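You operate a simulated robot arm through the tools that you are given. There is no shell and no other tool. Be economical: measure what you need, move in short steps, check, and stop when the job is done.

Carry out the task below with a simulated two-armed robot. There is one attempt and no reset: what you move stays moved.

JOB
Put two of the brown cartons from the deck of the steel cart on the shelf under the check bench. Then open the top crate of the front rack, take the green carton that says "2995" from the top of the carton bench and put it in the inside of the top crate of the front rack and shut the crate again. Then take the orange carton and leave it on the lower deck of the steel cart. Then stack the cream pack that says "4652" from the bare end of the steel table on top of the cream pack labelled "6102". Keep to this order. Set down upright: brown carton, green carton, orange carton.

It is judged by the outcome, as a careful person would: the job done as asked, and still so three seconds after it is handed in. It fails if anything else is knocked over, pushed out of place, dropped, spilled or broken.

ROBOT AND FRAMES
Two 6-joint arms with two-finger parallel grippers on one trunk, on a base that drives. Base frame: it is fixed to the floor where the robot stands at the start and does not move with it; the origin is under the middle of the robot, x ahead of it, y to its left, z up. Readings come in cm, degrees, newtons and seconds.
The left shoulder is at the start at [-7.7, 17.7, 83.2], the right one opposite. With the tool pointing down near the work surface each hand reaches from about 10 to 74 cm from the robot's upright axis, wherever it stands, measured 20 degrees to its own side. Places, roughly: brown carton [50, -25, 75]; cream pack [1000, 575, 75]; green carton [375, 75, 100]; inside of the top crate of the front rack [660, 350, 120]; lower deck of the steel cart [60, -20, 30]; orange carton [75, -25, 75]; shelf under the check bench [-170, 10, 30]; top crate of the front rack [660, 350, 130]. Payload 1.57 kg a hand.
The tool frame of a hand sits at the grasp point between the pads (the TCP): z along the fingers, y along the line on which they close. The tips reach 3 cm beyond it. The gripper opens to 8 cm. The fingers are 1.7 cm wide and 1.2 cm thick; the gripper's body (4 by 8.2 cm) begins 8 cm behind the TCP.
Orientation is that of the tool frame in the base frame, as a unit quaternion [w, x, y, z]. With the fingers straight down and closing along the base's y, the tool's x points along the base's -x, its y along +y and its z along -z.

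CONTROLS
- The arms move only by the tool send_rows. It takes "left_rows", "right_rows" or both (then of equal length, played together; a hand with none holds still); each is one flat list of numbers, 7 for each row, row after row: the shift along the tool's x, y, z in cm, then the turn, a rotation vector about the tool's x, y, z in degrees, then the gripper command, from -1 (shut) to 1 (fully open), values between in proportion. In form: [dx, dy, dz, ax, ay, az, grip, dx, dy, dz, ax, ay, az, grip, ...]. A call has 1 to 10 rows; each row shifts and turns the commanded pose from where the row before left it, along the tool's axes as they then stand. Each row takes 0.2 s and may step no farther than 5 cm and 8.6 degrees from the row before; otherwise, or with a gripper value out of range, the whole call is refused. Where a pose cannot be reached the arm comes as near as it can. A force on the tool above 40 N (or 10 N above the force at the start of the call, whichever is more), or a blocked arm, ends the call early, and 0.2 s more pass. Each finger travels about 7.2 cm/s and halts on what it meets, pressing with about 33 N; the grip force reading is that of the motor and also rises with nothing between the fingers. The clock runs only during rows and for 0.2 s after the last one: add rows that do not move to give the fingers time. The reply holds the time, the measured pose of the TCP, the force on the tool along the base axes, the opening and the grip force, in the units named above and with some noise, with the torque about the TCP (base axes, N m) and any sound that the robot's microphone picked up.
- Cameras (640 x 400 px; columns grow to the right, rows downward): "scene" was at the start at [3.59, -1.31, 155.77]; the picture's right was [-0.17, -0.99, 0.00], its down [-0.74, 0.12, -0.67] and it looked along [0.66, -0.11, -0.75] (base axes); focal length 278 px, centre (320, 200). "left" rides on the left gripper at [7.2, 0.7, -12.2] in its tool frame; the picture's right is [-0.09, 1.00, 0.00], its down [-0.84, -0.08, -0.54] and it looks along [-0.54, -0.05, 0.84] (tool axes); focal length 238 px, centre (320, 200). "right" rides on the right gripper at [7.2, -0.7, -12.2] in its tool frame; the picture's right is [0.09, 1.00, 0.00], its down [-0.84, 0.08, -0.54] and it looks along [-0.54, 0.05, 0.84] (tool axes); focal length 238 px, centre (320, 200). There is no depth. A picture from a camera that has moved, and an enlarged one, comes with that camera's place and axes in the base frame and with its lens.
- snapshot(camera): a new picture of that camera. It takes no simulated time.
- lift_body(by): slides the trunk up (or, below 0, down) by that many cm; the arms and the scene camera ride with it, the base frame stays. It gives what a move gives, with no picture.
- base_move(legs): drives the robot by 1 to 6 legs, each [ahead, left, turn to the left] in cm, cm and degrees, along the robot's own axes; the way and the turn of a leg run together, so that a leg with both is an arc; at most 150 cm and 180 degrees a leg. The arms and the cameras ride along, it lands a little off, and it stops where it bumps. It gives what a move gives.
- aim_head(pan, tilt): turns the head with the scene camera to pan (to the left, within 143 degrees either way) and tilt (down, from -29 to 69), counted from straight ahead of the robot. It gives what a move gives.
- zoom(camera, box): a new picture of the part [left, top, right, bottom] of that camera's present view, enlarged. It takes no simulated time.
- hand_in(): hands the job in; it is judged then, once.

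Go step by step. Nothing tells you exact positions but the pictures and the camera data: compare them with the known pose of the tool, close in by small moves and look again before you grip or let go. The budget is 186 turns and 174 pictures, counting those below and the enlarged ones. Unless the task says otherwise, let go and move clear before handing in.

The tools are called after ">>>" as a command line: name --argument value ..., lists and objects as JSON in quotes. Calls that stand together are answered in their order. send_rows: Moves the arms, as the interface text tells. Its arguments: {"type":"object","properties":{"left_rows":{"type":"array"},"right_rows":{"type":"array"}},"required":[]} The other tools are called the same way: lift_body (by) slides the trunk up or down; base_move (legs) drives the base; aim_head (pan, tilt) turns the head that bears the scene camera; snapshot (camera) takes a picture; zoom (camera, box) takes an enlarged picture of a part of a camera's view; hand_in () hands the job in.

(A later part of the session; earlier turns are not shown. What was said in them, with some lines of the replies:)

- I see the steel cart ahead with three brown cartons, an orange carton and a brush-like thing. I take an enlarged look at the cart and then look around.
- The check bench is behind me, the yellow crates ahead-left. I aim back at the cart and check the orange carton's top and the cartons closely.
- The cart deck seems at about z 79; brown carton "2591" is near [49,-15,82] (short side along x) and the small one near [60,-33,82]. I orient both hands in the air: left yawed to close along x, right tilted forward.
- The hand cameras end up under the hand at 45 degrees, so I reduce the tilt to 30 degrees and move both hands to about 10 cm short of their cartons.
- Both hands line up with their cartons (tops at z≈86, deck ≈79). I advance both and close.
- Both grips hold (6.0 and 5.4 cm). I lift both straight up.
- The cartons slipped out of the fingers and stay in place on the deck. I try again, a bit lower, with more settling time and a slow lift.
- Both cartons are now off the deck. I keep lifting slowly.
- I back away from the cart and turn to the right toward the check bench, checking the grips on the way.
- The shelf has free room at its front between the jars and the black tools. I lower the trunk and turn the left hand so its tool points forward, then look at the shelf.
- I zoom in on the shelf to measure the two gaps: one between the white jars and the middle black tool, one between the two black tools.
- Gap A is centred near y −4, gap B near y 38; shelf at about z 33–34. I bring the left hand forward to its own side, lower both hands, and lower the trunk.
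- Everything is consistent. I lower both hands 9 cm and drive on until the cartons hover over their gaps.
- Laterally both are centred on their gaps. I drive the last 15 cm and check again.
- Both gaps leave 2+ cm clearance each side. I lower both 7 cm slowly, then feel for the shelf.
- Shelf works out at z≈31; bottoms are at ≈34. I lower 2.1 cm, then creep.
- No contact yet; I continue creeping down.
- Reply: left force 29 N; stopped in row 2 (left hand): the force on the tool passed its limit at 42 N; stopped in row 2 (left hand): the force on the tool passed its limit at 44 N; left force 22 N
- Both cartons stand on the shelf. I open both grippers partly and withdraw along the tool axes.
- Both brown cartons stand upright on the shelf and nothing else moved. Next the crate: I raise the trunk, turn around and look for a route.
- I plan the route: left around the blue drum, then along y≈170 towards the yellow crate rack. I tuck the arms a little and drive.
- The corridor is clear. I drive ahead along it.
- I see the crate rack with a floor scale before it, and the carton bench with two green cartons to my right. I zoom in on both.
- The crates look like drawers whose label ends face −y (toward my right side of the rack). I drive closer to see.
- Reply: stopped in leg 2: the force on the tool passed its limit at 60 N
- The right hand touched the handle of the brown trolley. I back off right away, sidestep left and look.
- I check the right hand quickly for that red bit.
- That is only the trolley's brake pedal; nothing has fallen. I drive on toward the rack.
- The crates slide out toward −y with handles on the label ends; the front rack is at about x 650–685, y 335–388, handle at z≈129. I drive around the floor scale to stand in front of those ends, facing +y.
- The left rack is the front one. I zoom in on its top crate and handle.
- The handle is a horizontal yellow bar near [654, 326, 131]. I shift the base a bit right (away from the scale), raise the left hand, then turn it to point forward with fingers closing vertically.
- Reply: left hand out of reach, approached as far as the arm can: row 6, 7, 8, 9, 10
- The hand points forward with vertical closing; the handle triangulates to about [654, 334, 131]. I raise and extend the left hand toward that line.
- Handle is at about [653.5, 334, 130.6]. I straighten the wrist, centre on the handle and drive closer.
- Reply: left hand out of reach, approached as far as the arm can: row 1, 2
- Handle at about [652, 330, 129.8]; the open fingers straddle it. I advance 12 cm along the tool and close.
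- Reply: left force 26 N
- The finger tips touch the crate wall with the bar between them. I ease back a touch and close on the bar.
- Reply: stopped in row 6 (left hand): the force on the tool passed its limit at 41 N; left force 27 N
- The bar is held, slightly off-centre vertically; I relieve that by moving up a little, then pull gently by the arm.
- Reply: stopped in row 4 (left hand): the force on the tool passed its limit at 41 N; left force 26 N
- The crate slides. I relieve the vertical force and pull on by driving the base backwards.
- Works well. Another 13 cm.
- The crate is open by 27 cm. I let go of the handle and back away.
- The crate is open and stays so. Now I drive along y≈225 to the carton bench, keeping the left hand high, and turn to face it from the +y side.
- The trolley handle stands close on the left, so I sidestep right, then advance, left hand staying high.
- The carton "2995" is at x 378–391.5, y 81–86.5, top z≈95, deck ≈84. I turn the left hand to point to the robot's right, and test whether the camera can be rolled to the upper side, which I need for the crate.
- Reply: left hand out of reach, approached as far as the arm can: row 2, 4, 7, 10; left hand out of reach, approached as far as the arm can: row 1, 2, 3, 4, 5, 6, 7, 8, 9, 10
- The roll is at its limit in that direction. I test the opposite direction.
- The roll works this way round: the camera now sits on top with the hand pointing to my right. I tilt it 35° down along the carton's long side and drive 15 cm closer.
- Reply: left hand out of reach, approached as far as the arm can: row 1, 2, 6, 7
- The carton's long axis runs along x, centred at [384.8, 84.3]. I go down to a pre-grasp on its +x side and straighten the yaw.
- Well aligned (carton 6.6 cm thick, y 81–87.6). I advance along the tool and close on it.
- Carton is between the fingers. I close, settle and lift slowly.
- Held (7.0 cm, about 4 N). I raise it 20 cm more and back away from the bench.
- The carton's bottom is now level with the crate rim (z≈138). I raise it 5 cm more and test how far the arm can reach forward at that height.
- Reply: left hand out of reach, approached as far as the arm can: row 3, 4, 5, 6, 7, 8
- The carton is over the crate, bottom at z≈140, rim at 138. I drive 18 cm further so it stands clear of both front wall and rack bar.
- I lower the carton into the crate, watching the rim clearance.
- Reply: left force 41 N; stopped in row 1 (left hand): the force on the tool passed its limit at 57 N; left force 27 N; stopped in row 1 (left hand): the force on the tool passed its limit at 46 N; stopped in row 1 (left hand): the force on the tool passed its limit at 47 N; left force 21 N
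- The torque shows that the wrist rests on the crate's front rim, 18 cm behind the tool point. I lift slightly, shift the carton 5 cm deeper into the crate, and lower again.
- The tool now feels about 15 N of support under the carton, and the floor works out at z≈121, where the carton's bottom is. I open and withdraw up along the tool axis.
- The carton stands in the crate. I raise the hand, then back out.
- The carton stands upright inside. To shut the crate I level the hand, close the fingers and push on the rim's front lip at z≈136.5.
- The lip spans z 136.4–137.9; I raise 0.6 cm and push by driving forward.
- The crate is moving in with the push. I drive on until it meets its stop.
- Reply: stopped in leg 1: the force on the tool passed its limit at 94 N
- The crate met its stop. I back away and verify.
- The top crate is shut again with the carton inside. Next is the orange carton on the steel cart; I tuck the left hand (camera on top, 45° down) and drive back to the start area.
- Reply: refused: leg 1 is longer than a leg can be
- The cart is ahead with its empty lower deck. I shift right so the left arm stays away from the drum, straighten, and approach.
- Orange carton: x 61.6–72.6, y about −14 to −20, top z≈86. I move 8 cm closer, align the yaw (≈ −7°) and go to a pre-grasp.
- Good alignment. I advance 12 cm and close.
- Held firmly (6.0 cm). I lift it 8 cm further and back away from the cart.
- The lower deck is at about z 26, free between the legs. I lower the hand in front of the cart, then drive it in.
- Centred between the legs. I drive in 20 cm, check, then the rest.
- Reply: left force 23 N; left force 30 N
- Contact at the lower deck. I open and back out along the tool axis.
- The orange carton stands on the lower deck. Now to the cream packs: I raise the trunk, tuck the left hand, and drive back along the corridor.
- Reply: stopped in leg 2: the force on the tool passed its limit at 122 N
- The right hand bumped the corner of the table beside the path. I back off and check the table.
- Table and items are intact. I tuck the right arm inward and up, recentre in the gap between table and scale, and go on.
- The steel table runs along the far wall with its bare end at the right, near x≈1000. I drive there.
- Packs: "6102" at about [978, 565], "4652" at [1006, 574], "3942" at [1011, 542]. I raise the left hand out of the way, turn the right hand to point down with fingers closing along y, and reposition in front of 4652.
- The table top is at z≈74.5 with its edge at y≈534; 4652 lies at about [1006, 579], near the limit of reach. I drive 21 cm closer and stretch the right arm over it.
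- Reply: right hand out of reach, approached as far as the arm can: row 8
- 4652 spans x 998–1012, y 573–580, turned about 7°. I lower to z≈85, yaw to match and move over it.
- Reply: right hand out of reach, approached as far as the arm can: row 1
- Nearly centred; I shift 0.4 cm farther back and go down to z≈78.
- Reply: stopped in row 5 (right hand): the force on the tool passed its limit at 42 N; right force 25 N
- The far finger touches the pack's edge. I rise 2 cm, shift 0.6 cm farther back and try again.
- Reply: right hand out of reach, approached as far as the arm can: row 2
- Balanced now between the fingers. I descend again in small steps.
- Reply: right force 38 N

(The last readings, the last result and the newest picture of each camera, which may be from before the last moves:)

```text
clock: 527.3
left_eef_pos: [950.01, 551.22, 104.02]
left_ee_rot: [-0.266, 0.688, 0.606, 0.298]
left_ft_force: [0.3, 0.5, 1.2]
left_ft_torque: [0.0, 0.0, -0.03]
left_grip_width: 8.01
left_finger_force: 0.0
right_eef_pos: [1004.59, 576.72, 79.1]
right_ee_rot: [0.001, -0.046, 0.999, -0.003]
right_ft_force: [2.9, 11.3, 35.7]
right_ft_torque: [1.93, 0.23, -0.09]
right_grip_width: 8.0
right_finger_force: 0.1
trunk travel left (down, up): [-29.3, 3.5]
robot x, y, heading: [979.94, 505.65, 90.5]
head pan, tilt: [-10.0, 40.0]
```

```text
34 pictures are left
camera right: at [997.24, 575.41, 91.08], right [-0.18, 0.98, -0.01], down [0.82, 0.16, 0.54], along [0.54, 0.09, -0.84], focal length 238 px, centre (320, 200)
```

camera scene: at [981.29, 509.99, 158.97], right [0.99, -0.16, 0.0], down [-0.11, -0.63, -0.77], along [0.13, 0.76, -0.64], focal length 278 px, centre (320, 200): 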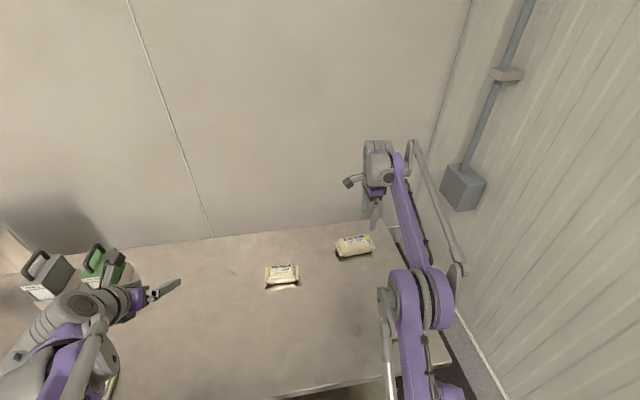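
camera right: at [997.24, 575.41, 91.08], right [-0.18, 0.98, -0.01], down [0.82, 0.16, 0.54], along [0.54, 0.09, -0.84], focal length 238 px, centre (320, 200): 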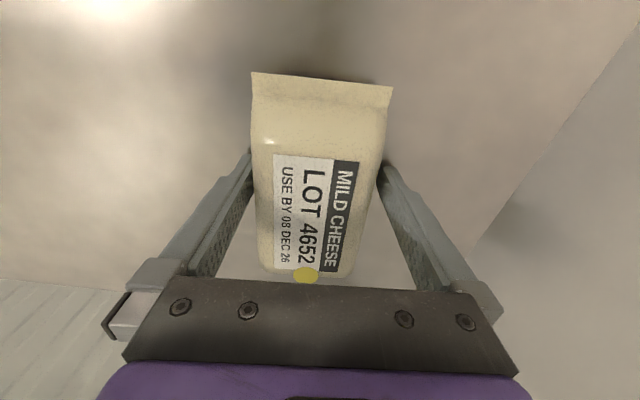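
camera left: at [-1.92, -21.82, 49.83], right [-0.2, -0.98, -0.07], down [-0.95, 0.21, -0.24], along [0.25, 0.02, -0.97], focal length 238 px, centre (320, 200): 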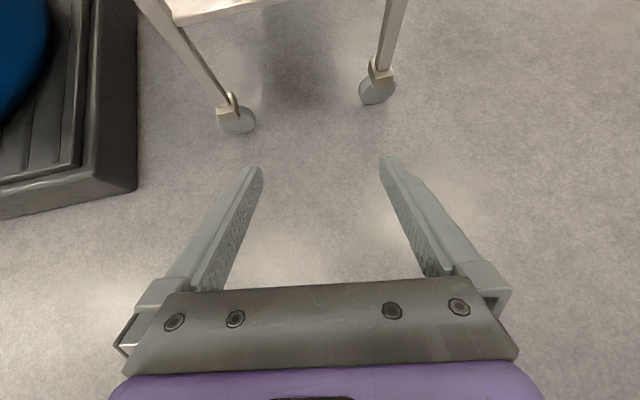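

Both contacts came at exactly the same height with the tool slightly tilted, so the far finger is on the table itself (z≈76) and the pack is already between the fingers. I raise 0.4 cm and close.

>>> send_rows --right_rows '[0, 0, -0.5, 0, 0, 0, 1, 0, 0, 0, 0, 0, 0, 1, 0, 0, 0, 0, 0, 0, -1, 0, 0, 0, 0, 0, 0, -1, 0, 0, 0, 0, 0, 0, -1, 0, 0, 0, 0, 0, 0, -1, 0, 0, 0, 0, 0, 0, -1]'

>>> snapshot --camera "right"

```text
clock: 528.9
left_eef_pos: [949.94, 551.29, 103.81]
left_ee_rot: [-0.265, 0.688, 0.607, 0.297]
left_ft_force: [-0.3, 0.2, -0.1]
left_ft_torque: [0.0, -0.02, 0.0]
left_grip_width: 8.03
left_finger_force: 0.0
right_eef_pos: [1004.55, 576.66, 79.09]
right_ee_rot: [0.001, -0.045, 0.999, -0.006]
right_ft_force: [-5.4, 3.6, 5.3]
right_ft_torque: [0.49, 0.14, 0.16]
right_grip_width: 6.6
right_finger_force: 32.6
trunk travel left (down, up): [-29.3, 3.5]
robot x, y, heading: [979.8, 505.73, 90.4]
head pan, tilt: [-10.0, 40.0]
```

```text
33 pictures are left
camera right: at [997.24, 575.43, 91.12], right [-0.18, 0.98, -0.01], down [0.82, 0.16, 0.54], along [0.54, 0.09, -0.84], focal length 238 px, centre (320, 200)
```

right: 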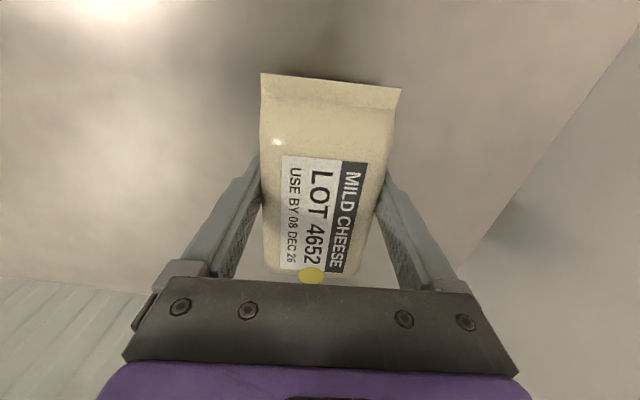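

Gripped at 6.6 cm. I lift slowly.

>>> send_rows --right_rows '[0, 0, -0.3, 0, 0, 0, -1, 0, 0, -0.5, 0, 0, 0, -1, 0, -0.3, -0.7, 0, 0, 0, -1, 0, -0.3, -0.8, 0, 0, 0, -1, 0, -0.4, -0.8, 0, 0, 0, -1, 0, -0.4, -0.8, 0, 0, 0, -1, 0, -0.4, -0.8, 0, 0, 0, -1, 0, -0.4, -0.8, 0, 0, 0, -1, 0, -0.4, -0.8, 0, 0, 0, -1, 0, -0.4, -0.8, 0, 0, 0, -1]'

>>> snapshot --camera "right"

>>> snapshot --camera "scene"

```text
clock: 531.1
left_eef_pos: [949.79, 551.35, 103.78]
left_ee_rot: [-0.265, 0.689, 0.606, 0.297]
left_ft_force: [0.1, 0.5, 0.6]
left_ft_torque: [0.0, -0.02, -0.04]
left_grip_width: 7.98
left_finger_force: 0.0
right_eef_pos: [1004.87, 573.81, 86.36]
right_ee_rot: [0.002, -0.045, 0.999, -0.005]
right_ft_force: [-0.6, 0.6, -3.5]
right_ft_torque: [-0.01, 0.08, 0.03]
right_grip_width: 6.58
right_finger_force: 33.4
trunk travel left (down, up): [-29.3, 3.5]
robot x, y, heading: [979.99, 505.52, 90.4]
head pan, tilt: [-10.0, 40.0]
```

```text
32 pictures are left
camera right: at [997.63, 572.59, 98.41], right [-0.18, 0.98, -0.01], down [0.82, 0.16, 0.54], along [0.54, 0.09, -0.84], focal length 238 px, centre (320, 200)
```

right: 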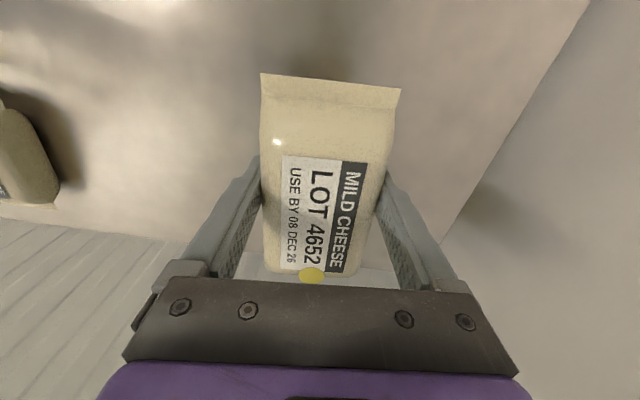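

```text
31 pictures are left
camera scene: at [981.34, 510.12, 158.96], right [0.99, -0.16, 0.0], down [-0.11, -0.63, -0.77], along [0.13, 0.76, -0.64], focal length 278 px, centre (320, 200)
```

scene: 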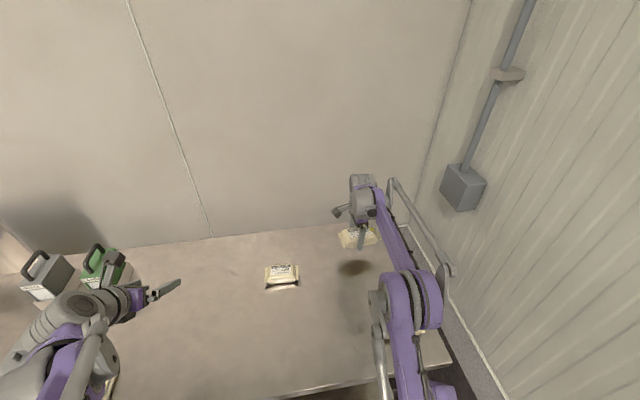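

4652 is held. 6102 lies at about [978.3, 568.9] with its top at z≈81. I raise to z≈92 and strafe left 27 cm.

>>> send_rows --right_rows '[0, -0.5, -0.6, 0, 0, 0, -1, 0, -0.6, -0.8, 0, 0, 0, -1, 0, -0.6, -0.8, 0, 0, 0, -1, 0, -0.6, -0.8, 0, 0, 0, -1, 0, -0.6, -0.8, 0, 0, 0, -1, 0, -0.6, -0.8, 0, 0, 0, -1, 0, -0.6, -0.8, 0, 0, 0, -1, 0, -0.6, -0.6, 0, 0, 0, -1]'

>>> base_move --legs '[[0, 27, 0]]'

>>> snapshot --camera "right"

>>> snapshot --camera "scene"

```text
clock: 532.9
left_eef_pos: [949.93, 551.36, 103.9]
left_ee_rot: [-0.266, 0.688, 0.606, 0.297]
left_ft_force: [0.2, 0.6, 0.1]
left_ft_torque: [0.0, 0.0, 0.03]
left_grip_width: 8.02
left_finger_force: 0.1
right_eef_pos: [1005.32, 569.28, 92.26]
right_ee_rot: [0.001, -0.045, 0.999, -0.005]
right_ft_force: [-0.2, 0.1, -3.4]
right_ft_torque: [0.01, 0.04, 0.02]
right_grip_width: 6.56
right_finger_force: 33.3
trunk travel left (down, up): [-29.3, 3.5]
robot x, y, heading: [979.66, 505.87, 90.3]
head pan, tilt: [-10.0, 40.0]
```

```text
clock: 535.9
left_eef_pos: [922.52, 551.06, 103.86]
left_ee_rot: [-0.266, 0.687, 0.608, 0.297]
left_ft_force: [-1.5, -0.3, 0.1]
left_ft_torque: [0.04, 0.01, -0.04]
left_grip_width: 7.99
left_finger_force: 0.0
right_eef_pos: [977.79, 568.95, 92.29]
right_ee_rot: [0.001, -0.047, 0.999, -0.007]
right_ft_force: [0.3, -0.1, -3.9]
right_ft_torque: [0.01, 0.03, -0.01]
right_grip_width: 6.56
right_finger_force: 33.1
trunk travel left (down, up): [-29.3, 3.5]
robot x, y, heading: [952.59, 505.54, 90.7]
head pan, tilt: [-10.0, 40.0]
```

```text
30 pictures are left
camera right: at [970.46, 567.86, 104.35], right [-0.18, 0.98, -0.01], down [0.82, 0.16, 0.54], along [0.54, 0.09, -0.84], focal length 238 px, centre (320, 200)
```

right: 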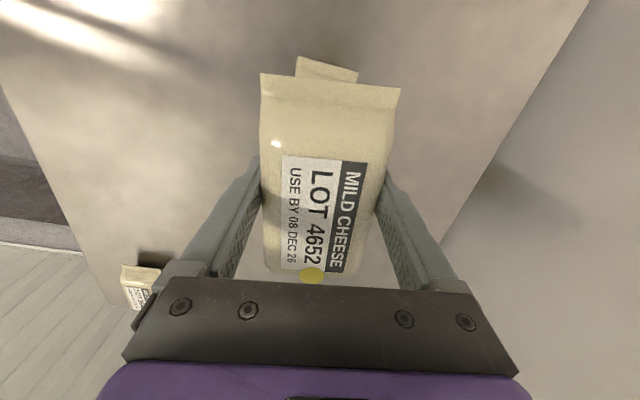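

```text
29 pictures are left
camera scene: at [953.95, 509.87, 158.96], right [0.99, -0.16, 0.0], down [-0.1, -0.63, -0.77], along [0.12, 0.76, -0.64], focal length 278 px, centre (320, 200)
```

scene: 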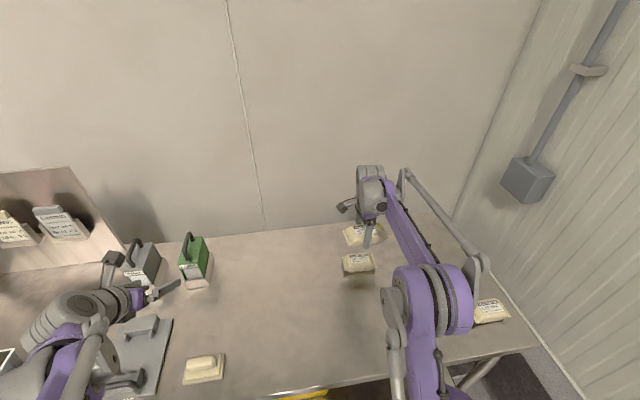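

Alignment is within 1 cm: I correct by −0.7 in x and −0.3 in y, lower to just above 6102, then look.

>>> send_rows --right_rows '[0.6, -0.3, 0.6, 0, 0, 0, -1, 0, 0, 0.8, 0, 0, 0, -1, 0, 0, 0.8, 0, 0, 0, -1, 0, 0, 0.8, 0, 0, 0, -1, 0, 0, 0.8, 0, 0, 0, -1, 0, 0, 0.8, 0, 0, 0, -1, 0, 0, 0.6, 0, 0, 0, -1, 0, 0, 0.6, 0, 0, 0, -1, 0, 0, 0, 0, 0, 0, -1]'

>>> zoom --camera "scene" --box '[300, 200, 460, 300]'

```text
clock: 537.9
left_eef_pos: [922.5, 551.18, 103.88]
left_ee_rot: [-0.266, 0.687, 0.607, 0.297]
left_ft_force: [0.3, -0.5, 0.3]
left_ft_torque: [0.02, 0.02, 0.0]
left_grip_width: 7.98
left_finger_force: 0.1
right_eef_pos: [977.33, 568.68, 86.37]
right_ee_rot: [0.001, -0.047, 0.999, -0.006]
right_ft_force: [-0.5, 0.4, -4.1]
right_ft_torque: [-0.03, 0.06, 0.0]
right_grip_width: 6.58
right_finger_force: 32.8
trunk travel left (down, up): [-29.3, 3.5]
robot x, y, heading: [952.47, 505.71, 90.5]
head pan, tilt: [-10.0, 40.0]
```

```text
4.00 times, centred on (380, 250) of scene
camera zoom: at [953.96, 509.86, 158.96], right [0.99, -0.16, 0.0], down [-0.1, -0.63, -0.77], along [0.12, 0.76, -0.64], focal length 1113 px, centre (80, 0)
```

zoom: 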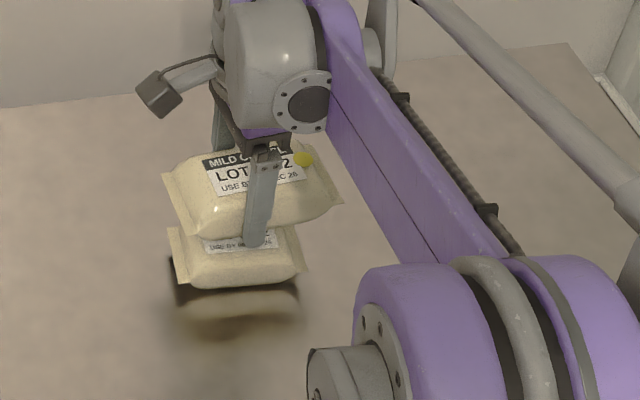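

Well aligned above 6102. I creep down until contact.

>>> send_rows --right_rows '[0, 0, 0.5, 0, 0, 0, -1, 0, 0, 0.5, 0, 0, 0, -1, 0, 0, 0, 0, 0, 0, -1]'

>>> send_rows --right_rows '[0, 0, 0.4, 0, 0, 0, -1, 0, 0, 0, 0, 0, 0, -1]'

>>> send_rows --right_rows '[0, 0, 0.4, 0, 0, 0, -1, 0, 0, 0, 0, 0, 0, -1]'

>>> send_rows --right_rows '[0, 0, 0.4, 0, 0, 0, -1, 0, 0, 0, 0, 0, 0, -1]'

```text
clock: 538.7
left_eef_pos: [922.48, 551.1, 103.86]
left_ee_rot: [-0.266, 0.687, 0.607, 0.297]
left_ft_force: [0.8, -0.6, 0.4]
left_ft_torque: [0.02, 0.0, -0.03]
left_grip_width: 8.0
left_finger_force: 0.1
right_eef_pos: [977.3, 568.61, 85.38]
right_ee_rot: [0.001, -0.047, 0.999, -0.007]
right_ft_force: [0.1, -0.2, -4.0]
right_ft_torque: [0.04, 0.07, -0.03]
right_grip_width: 6.59
right_finger_force: 32.5
trunk travel left (down, up): [-29.3, 3.5]
robot x, y, heading: [952.72, 505.72, 90.3]
head pan, tilt: [-10.0, 40.0]
```

```text
clock: 539.3
left_eef_pos: [922.45, 551.0, 103.93]
left_ee_rot: [-0.266, 0.688, 0.607, 0.298]
left_ft_force: [0.1, -0.7, 0.3]
left_ft_torque: [-0.03, -0.01, 0.0]
left_grip_width: 7.99
left_finger_force: 0.0
right_eef_pos: [977.34, 568.61, 84.93]
right_ee_rot: [0.001, -0.047, 0.999, -0.006]
right_ft_force: [0.3, 0.2, -4.0]
right_ft_torque: [-0.01, 0.02, 0.0]
right_grip_width: 6.59
right_finger_force: 33.1
trunk travel left (down, up): [-29.3, 3.5]
robot x, y, heading: [952.9, 505.84, 90.5]
head pan, tilt: [-10.0, 40.0]
```

```text
clock: 539.9
left_eef_pos: [922.58, 551.18, 103.81]
left_ee_rot: [-0.266, 0.688, 0.607, 0.297]
left_ft_force: [0.4, 0.6, 0.3]
left_ft_torque: [-0.01, -0.01, 0.01]
left_grip_width: 8.05
left_finger_force: 0.1
right_eef_pos: [977.21, 568.51, 84.63]
right_ee_rot: [0.001, -0.046, 0.999, -0.006]
right_ft_force: [0.1, -0.7, -4.1]
right_ft_torque: [0.01, 0.03, 0.02]
right_grip_width: 6.59
right_finger_force: 33.4
trunk travel left (down, up): [-29.3, 3.5]
robot x, y, heading: [952.42, 505.62, 90.4]
head pan, tilt: [-10.0, 40.0]
```

```text
clock: 540.5
left_eef_pos: [922.54, 551.08, 103.79]
left_ee_rot: [-0.266, 0.688, 0.607, 0.298]
left_ft_force: [-0.4, 0.9, 0.3]
left_ft_torque: [0.0, 0.0, 0.01]
left_grip_width: 7.98
left_finger_force: 0.0
right_eef_pos: [977.08, 568.61, 84.25]
right_ee_rot: [0.001, -0.046, 0.999, -0.007]
right_ft_force: [-0.8, 0.3, -4.2]
right_ft_torque: [0.03, 0.07, 0.01]
right_grip_width: 6.57
right_finger_force: 32.9
trunk travel left (down, up): [-29.3, 3.5]
robot x, y, heading: [952.83, 505.55, 90.5]
head pan, tilt: [-10.0, 40.0]
```

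>>> send_rows --right_rows '[0, 0, 0.4, 0, 0, 0, -1, 0, 0, 0, 0, 0, 0, -1]'

>>> send_rows --right_rows '[0, 0, 0.4, 0, 0, 0, -1, 0, 0, 0, 0, 0, 0, -1]'

>>> zoom --camera "scene" --box '[300, 200, 460, 300]'

```text
clock: 541.1
left_eef_pos: [922.45, 551.09, 103.75]
left_ee_rot: [-0.266, 0.688, 0.606, 0.298]
left_ft_force: [-0.2, -0.4, 0.5]
left_ft_torque: [-0.01, 0.02, -0.02]
left_grip_width: 8.0
left_finger_force: 0.1
right_eef_pos: [977.25, 568.69, 83.95]
right_ee_rot: [0.002, -0.046, 0.999, -0.006]
right_ft_force: [0.8, 0.4, -4.0]
right_ft_torque: [0.02, 0.04, -0.02]
right_grip_width: 6.57
right_finger_force: 33.2
trunk travel left (down, up): [-29.3, 3.5]
robot x, y, heading: [952.5, 505.54, 90.9]
head pan, tilt: [-10.0, 40.0]
```

```text
clock: 541.7
left_eef_pos: [922.59, 551.04, 103.83]
left_ee_rot: [-0.266, 0.687, 0.607, 0.298]
left_ft_force: [-0.2, 0.6, 0.9]
left_ft_torque: [0.01, 0.01, 0.01]
left_grip_width: 8.02
left_finger_force: 0.1
right_eef_pos: [977.26, 568.57, 83.4]
right_ee_rot: [0.001, -0.046, 0.999, -0.006]
right_ft_force: [-0.7, 1.3, -3.9]
right_ft_torque: [-0.02, 0.02, 0.01]
right_grip_width: 6.59
right_finger_force: 33.3
trunk travel left (down, up): [-29.3, 3.5]
robot x, y, heading: [952.65, 505.39, 90.6]
head pan, tilt: [-10.0, 40.0]
```

```text
4.00 times, centred on (380, 250) of scene
camera zoom: at [953.96, 509.86, 158.96], right [0.99, -0.16, 0.0], down [-0.1, -0.63, -0.77], along [0.12, 0.76, -0.64], focal length 1113 px, centre (80, 0)
```

zoom: 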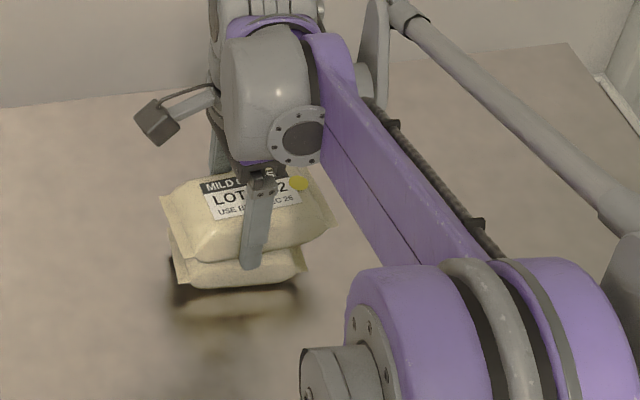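

>>> send_rows --right_rows '[0, 0, 0.3, 0, 0, 0, -1, 0, 0, 0, 0, 0, 0, -1]'

>>> send_rows --right_rows '[0, 0, 0.3, 0, 0, 0, -1, 0, 0, 0, 0, 0, 0, -1]'

>>> send_rows --right_rows '[0, 0, 0.3, 0, 0, 0, -1, 0, 0, 0, 0, 0, 0, -1]'

```text
clock: 542.3
left_eef_pos: [922.48, 551.14, 103.9]
left_ee_rot: [-0.266, 0.688, 0.607, 0.298]
left_ft_force: [-0.1, 0.4, -0.8]
left_ft_torque: [-0.01, 0.02, 0.02]
left_grip_width: 8.01
left_finger_force: 0.1
right_eef_pos: [977.22, 568.73, 83.2]
right_ee_rot: [0.001, -0.046, 0.999, -0.005]
right_ft_force: [0.1, -0.3, -3.1]
right_ft_torque: [0.02, 0.06, 0.05]
right_grip_width: 6.58
right_finger_force: 33.1
trunk travel left (down, up): [-29.3, 3.5]
robot x, y, heading: [952.53, 505.55, 90.5]
head pan, tilt: [-10.0, 40.0]
```

```text
clock: 542.9
left_eef_pos: [922.5, 551.06, 103.88]
left_ee_rot: [-0.266, 0.687, 0.607, 0.296]
left_ft_force: [0.4, 0.8, -0.3]
left_ft_torque: [0.0, 0.02, -0.05]
left_grip_width: 7.99
left_finger_force: 0.0
right_eef_pos: [977.2, 568.67, 82.94]
right_ee_rot: [0.002, -0.047, 0.999, -0.006]
right_ft_force: [0.9, 3.5, 6.4]
right_ft_torque: [0.34, 0.04, -0.05]
right_grip_width: 6.56
right_finger_force: 33.0
trunk travel left (down, up): [-29.3, 3.5]
robot x, y, heading: [952.38, 505.53, 90.7]
head pan, tilt: [-10.0, 40.0]
```

```text
clock: 543.5
left_eef_pos: [922.38, 550.97, 103.95]
left_ee_rot: [-0.266, 0.687, 0.607, 0.298]
left_ft_force: [0.3, 0.2, -0.2]
left_ft_torque: [0.04, 0.03, -0.04]
left_grip_width: 7.99
left_finger_force: 0.0
right_eef_pos: [977.09, 568.64, 82.87]
right_ee_rot: [0.002, -0.046, 0.999, -0.004]
right_ft_force: [2.5, 8.7, 25.1]
right_ft_torque: [0.43, 0.18, -0.1]
right_grip_width: 6.6
right_finger_force: 33.1
trunk travel left (down, up): [-29.3, 3.5]
robot x, y, heading: [952.78, 505.6, 90.5]
head pan, tilt: [-10.0, 40.0]
```

Contact on 6102. I ease off slightly, open and lift straight up.

>>> send_rows --right_rows '[0, 0, -0.25, 0, 0, 0, -1, 0, 0, 0, 0, 0, 0, 0.9, 0, 0, 0, 0, 0, 0, 1, 0, 0, 0, 0, 0, 0, 1, 0, 0, 0, 0, 0, 0, 1]'

>>> snapshot --camera "right"

```text
clock: 544.7
left_eef_pos: [922.52, 551.05, 103.82]
left_ee_rot: [-0.266, 0.687, 0.607, 0.297]
left_ft_force: [-0.6, -0.1, 0.2]
left_ft_torque: [0.01, 0.0, 0.0]
left_grip_width: 7.97
left_finger_force: 0.1
right_eef_pos: [977.25, 568.62, 82.82]
right_ee_rot: [0.001, -0.046, 0.999, -0.006]
right_ft_force: [0.0, 0.8, -0.5]
right_ft_torque: [0.01, -0.03, 0.01]
right_grip_width: 8.01
right_finger_force: 0.1
trunk travel left (down, up): [-29.3, 3.5]
robot x, y, heading: [952.8, 505.72, 90.5]
head pan, tilt: [-10.0, 40.0]
```

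```text
26 pictures are left
camera right: at [969.92, 567.32, 94.95], right [-0.18, 0.98, -0.01], down [0.82, 0.16, 0.54], along [0.54, 0.09, -0.84], focal length 238 px, centre (320, 200)
```

right: 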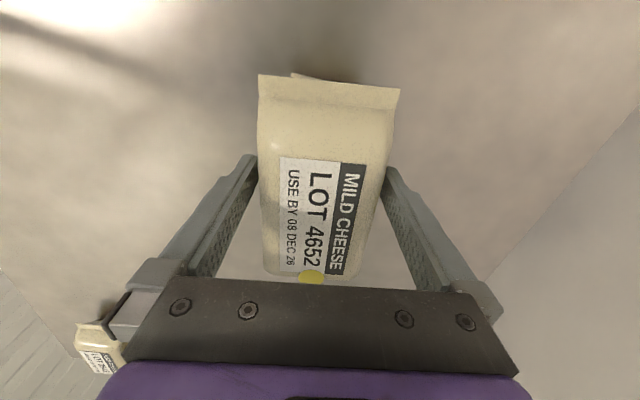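

The pack rests stably. I raise the open hand straight up slowly.

>>> send_rows --right_rows '[0, 0, -0.5, 0, 0, 0, 1, 0, 0, -1, 0, 0, 0, 1, 0, 0, -1, 0, 0, 0, 1, 0, 0, -1, 0, 0, 0, 1, 0, 0, -1.5, 0, 0, 0, 1, 0, 0, -2, 0, 0, 0, 1, 0, 0, -3, 0, 0, 0, 1, 0, -1, -3, 0, 0, 0, 1, 0, -1, -3, 0, 0, 0, 1]'

>>> base_move --legs '[[-30, 0, 0]]'

>>> snapshot --camera "scene"

>>> zoom --camera "scene" --box '[280, 150, 440, 250]'

```text
clock: 546.7
left_eef_pos: [922.55, 551.08, 103.82]
left_ee_rot: [-0.266, 0.687, 0.608, 0.296]
left_ft_force: [0.4, -0.5, -0.3]
left_ft_torque: [-0.02, -0.02, -0.03]
left_grip_width: 8.01
left_finger_force: 0.0
right_eef_pos: [977.01, 566.97, 98.99]
right_ee_rot: [0.001, -0.046, 0.999, -0.005]
right_ft_force: [-0.1, 0.2, 0.1]
right_ft_torque: [-0.01, 0.04, 0.02]
right_grip_width: 8.0
right_finger_force: 0.0
trunk travel left (down, up): [-29.3, 3.5]
robot x, y, heading: [952.82, 506.02, 90.9]
head pan, tilt: [-10.0, 40.0]
```

```text
clock: 548.7
left_eef_pos: [922.62, 521.63, 103.86]
left_ee_rot: [-0.267, 0.686, 0.608, 0.297]
left_ft_force: [0.7, -0.2, -0.2]
left_ft_torque: [0.02, 0.01, -0.01]
left_grip_width: 7.99
left_finger_force: 0.0
right_eef_pos: [977.34, 537.74, 98.93]
right_ee_rot: [0.001, -0.048, 0.999, -0.006]
right_ft_force: [-0.2, 0.8, 0.6]
right_ft_torque: [0.02, 0.01, -0.02]
right_grip_width: 7.98
right_finger_force: 0.1
trunk travel left (down, up): [-29.3, 3.5]
robot x, y, heading: [953.04, 476.39, 91.0]
head pan, tilt: [-10.0, 40.0]
```

```text
25 pictures are left
camera scene: at [954.31, 480.47, 158.98], right [0.99, -0.16, 0.0], down [-0.1, -0.63, -0.77], along [0.12, 0.76, -0.64], focal length 278 px, centre (320, 200)
```

scene: 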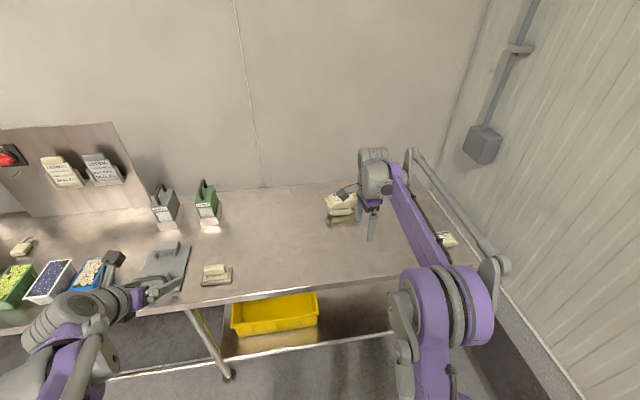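

```text
4.00 times, centred on (360, 200) of scene
camera zoom: at [954.31, 480.47, 158.98], right [0.99, -0.16, 0.0], down [-0.1, -0.63, -0.77], along [0.12, 0.76, -0.64], focal length 1113 px, centre (160, 200)
```

zoom: 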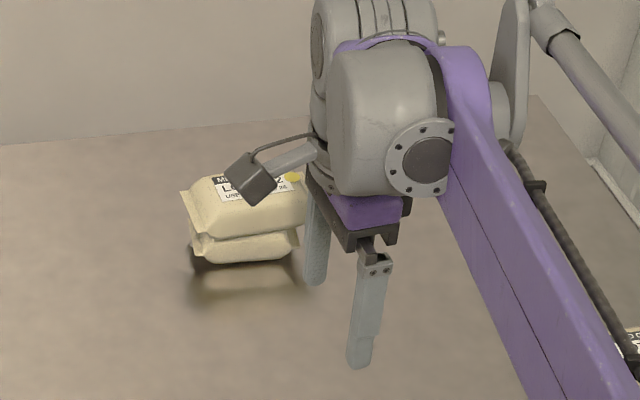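

4652 sits squarely on 6102, both hands are open and clear, and everything else on the table is untouched. All the earlier steps were checked as they were done, so I hand in.

>>> hand_in

```text
The job is handed in.
```

I finished all four parts in the order you gave, and the job is handed in. The result was not reported back to me.

- **Brown cartons:** two from the steel cart's deck stand upright on the shelf under the check bench.
- **Green carton:** "2995" stands upright in the top crate of the front rack, and the crate is shut.
- **Orange carton:** I took this to be the orange box with the display on its top. It stands upright on the steel cart's lower deck.
- **Cream packs:** "4652" sits squarely on "6102".

My right hand bumped two things while driving: the brown trolley's handle (about 60 N) and a corner of the table with the yellow boxes (about 120 N). Pictures taken afterwards showed nothing fallen, but I did not measure whether either had shifted slightly.

On my first try the two brown cartons slipped out of the grippers. They stayed in place on the deck, and the second try held.
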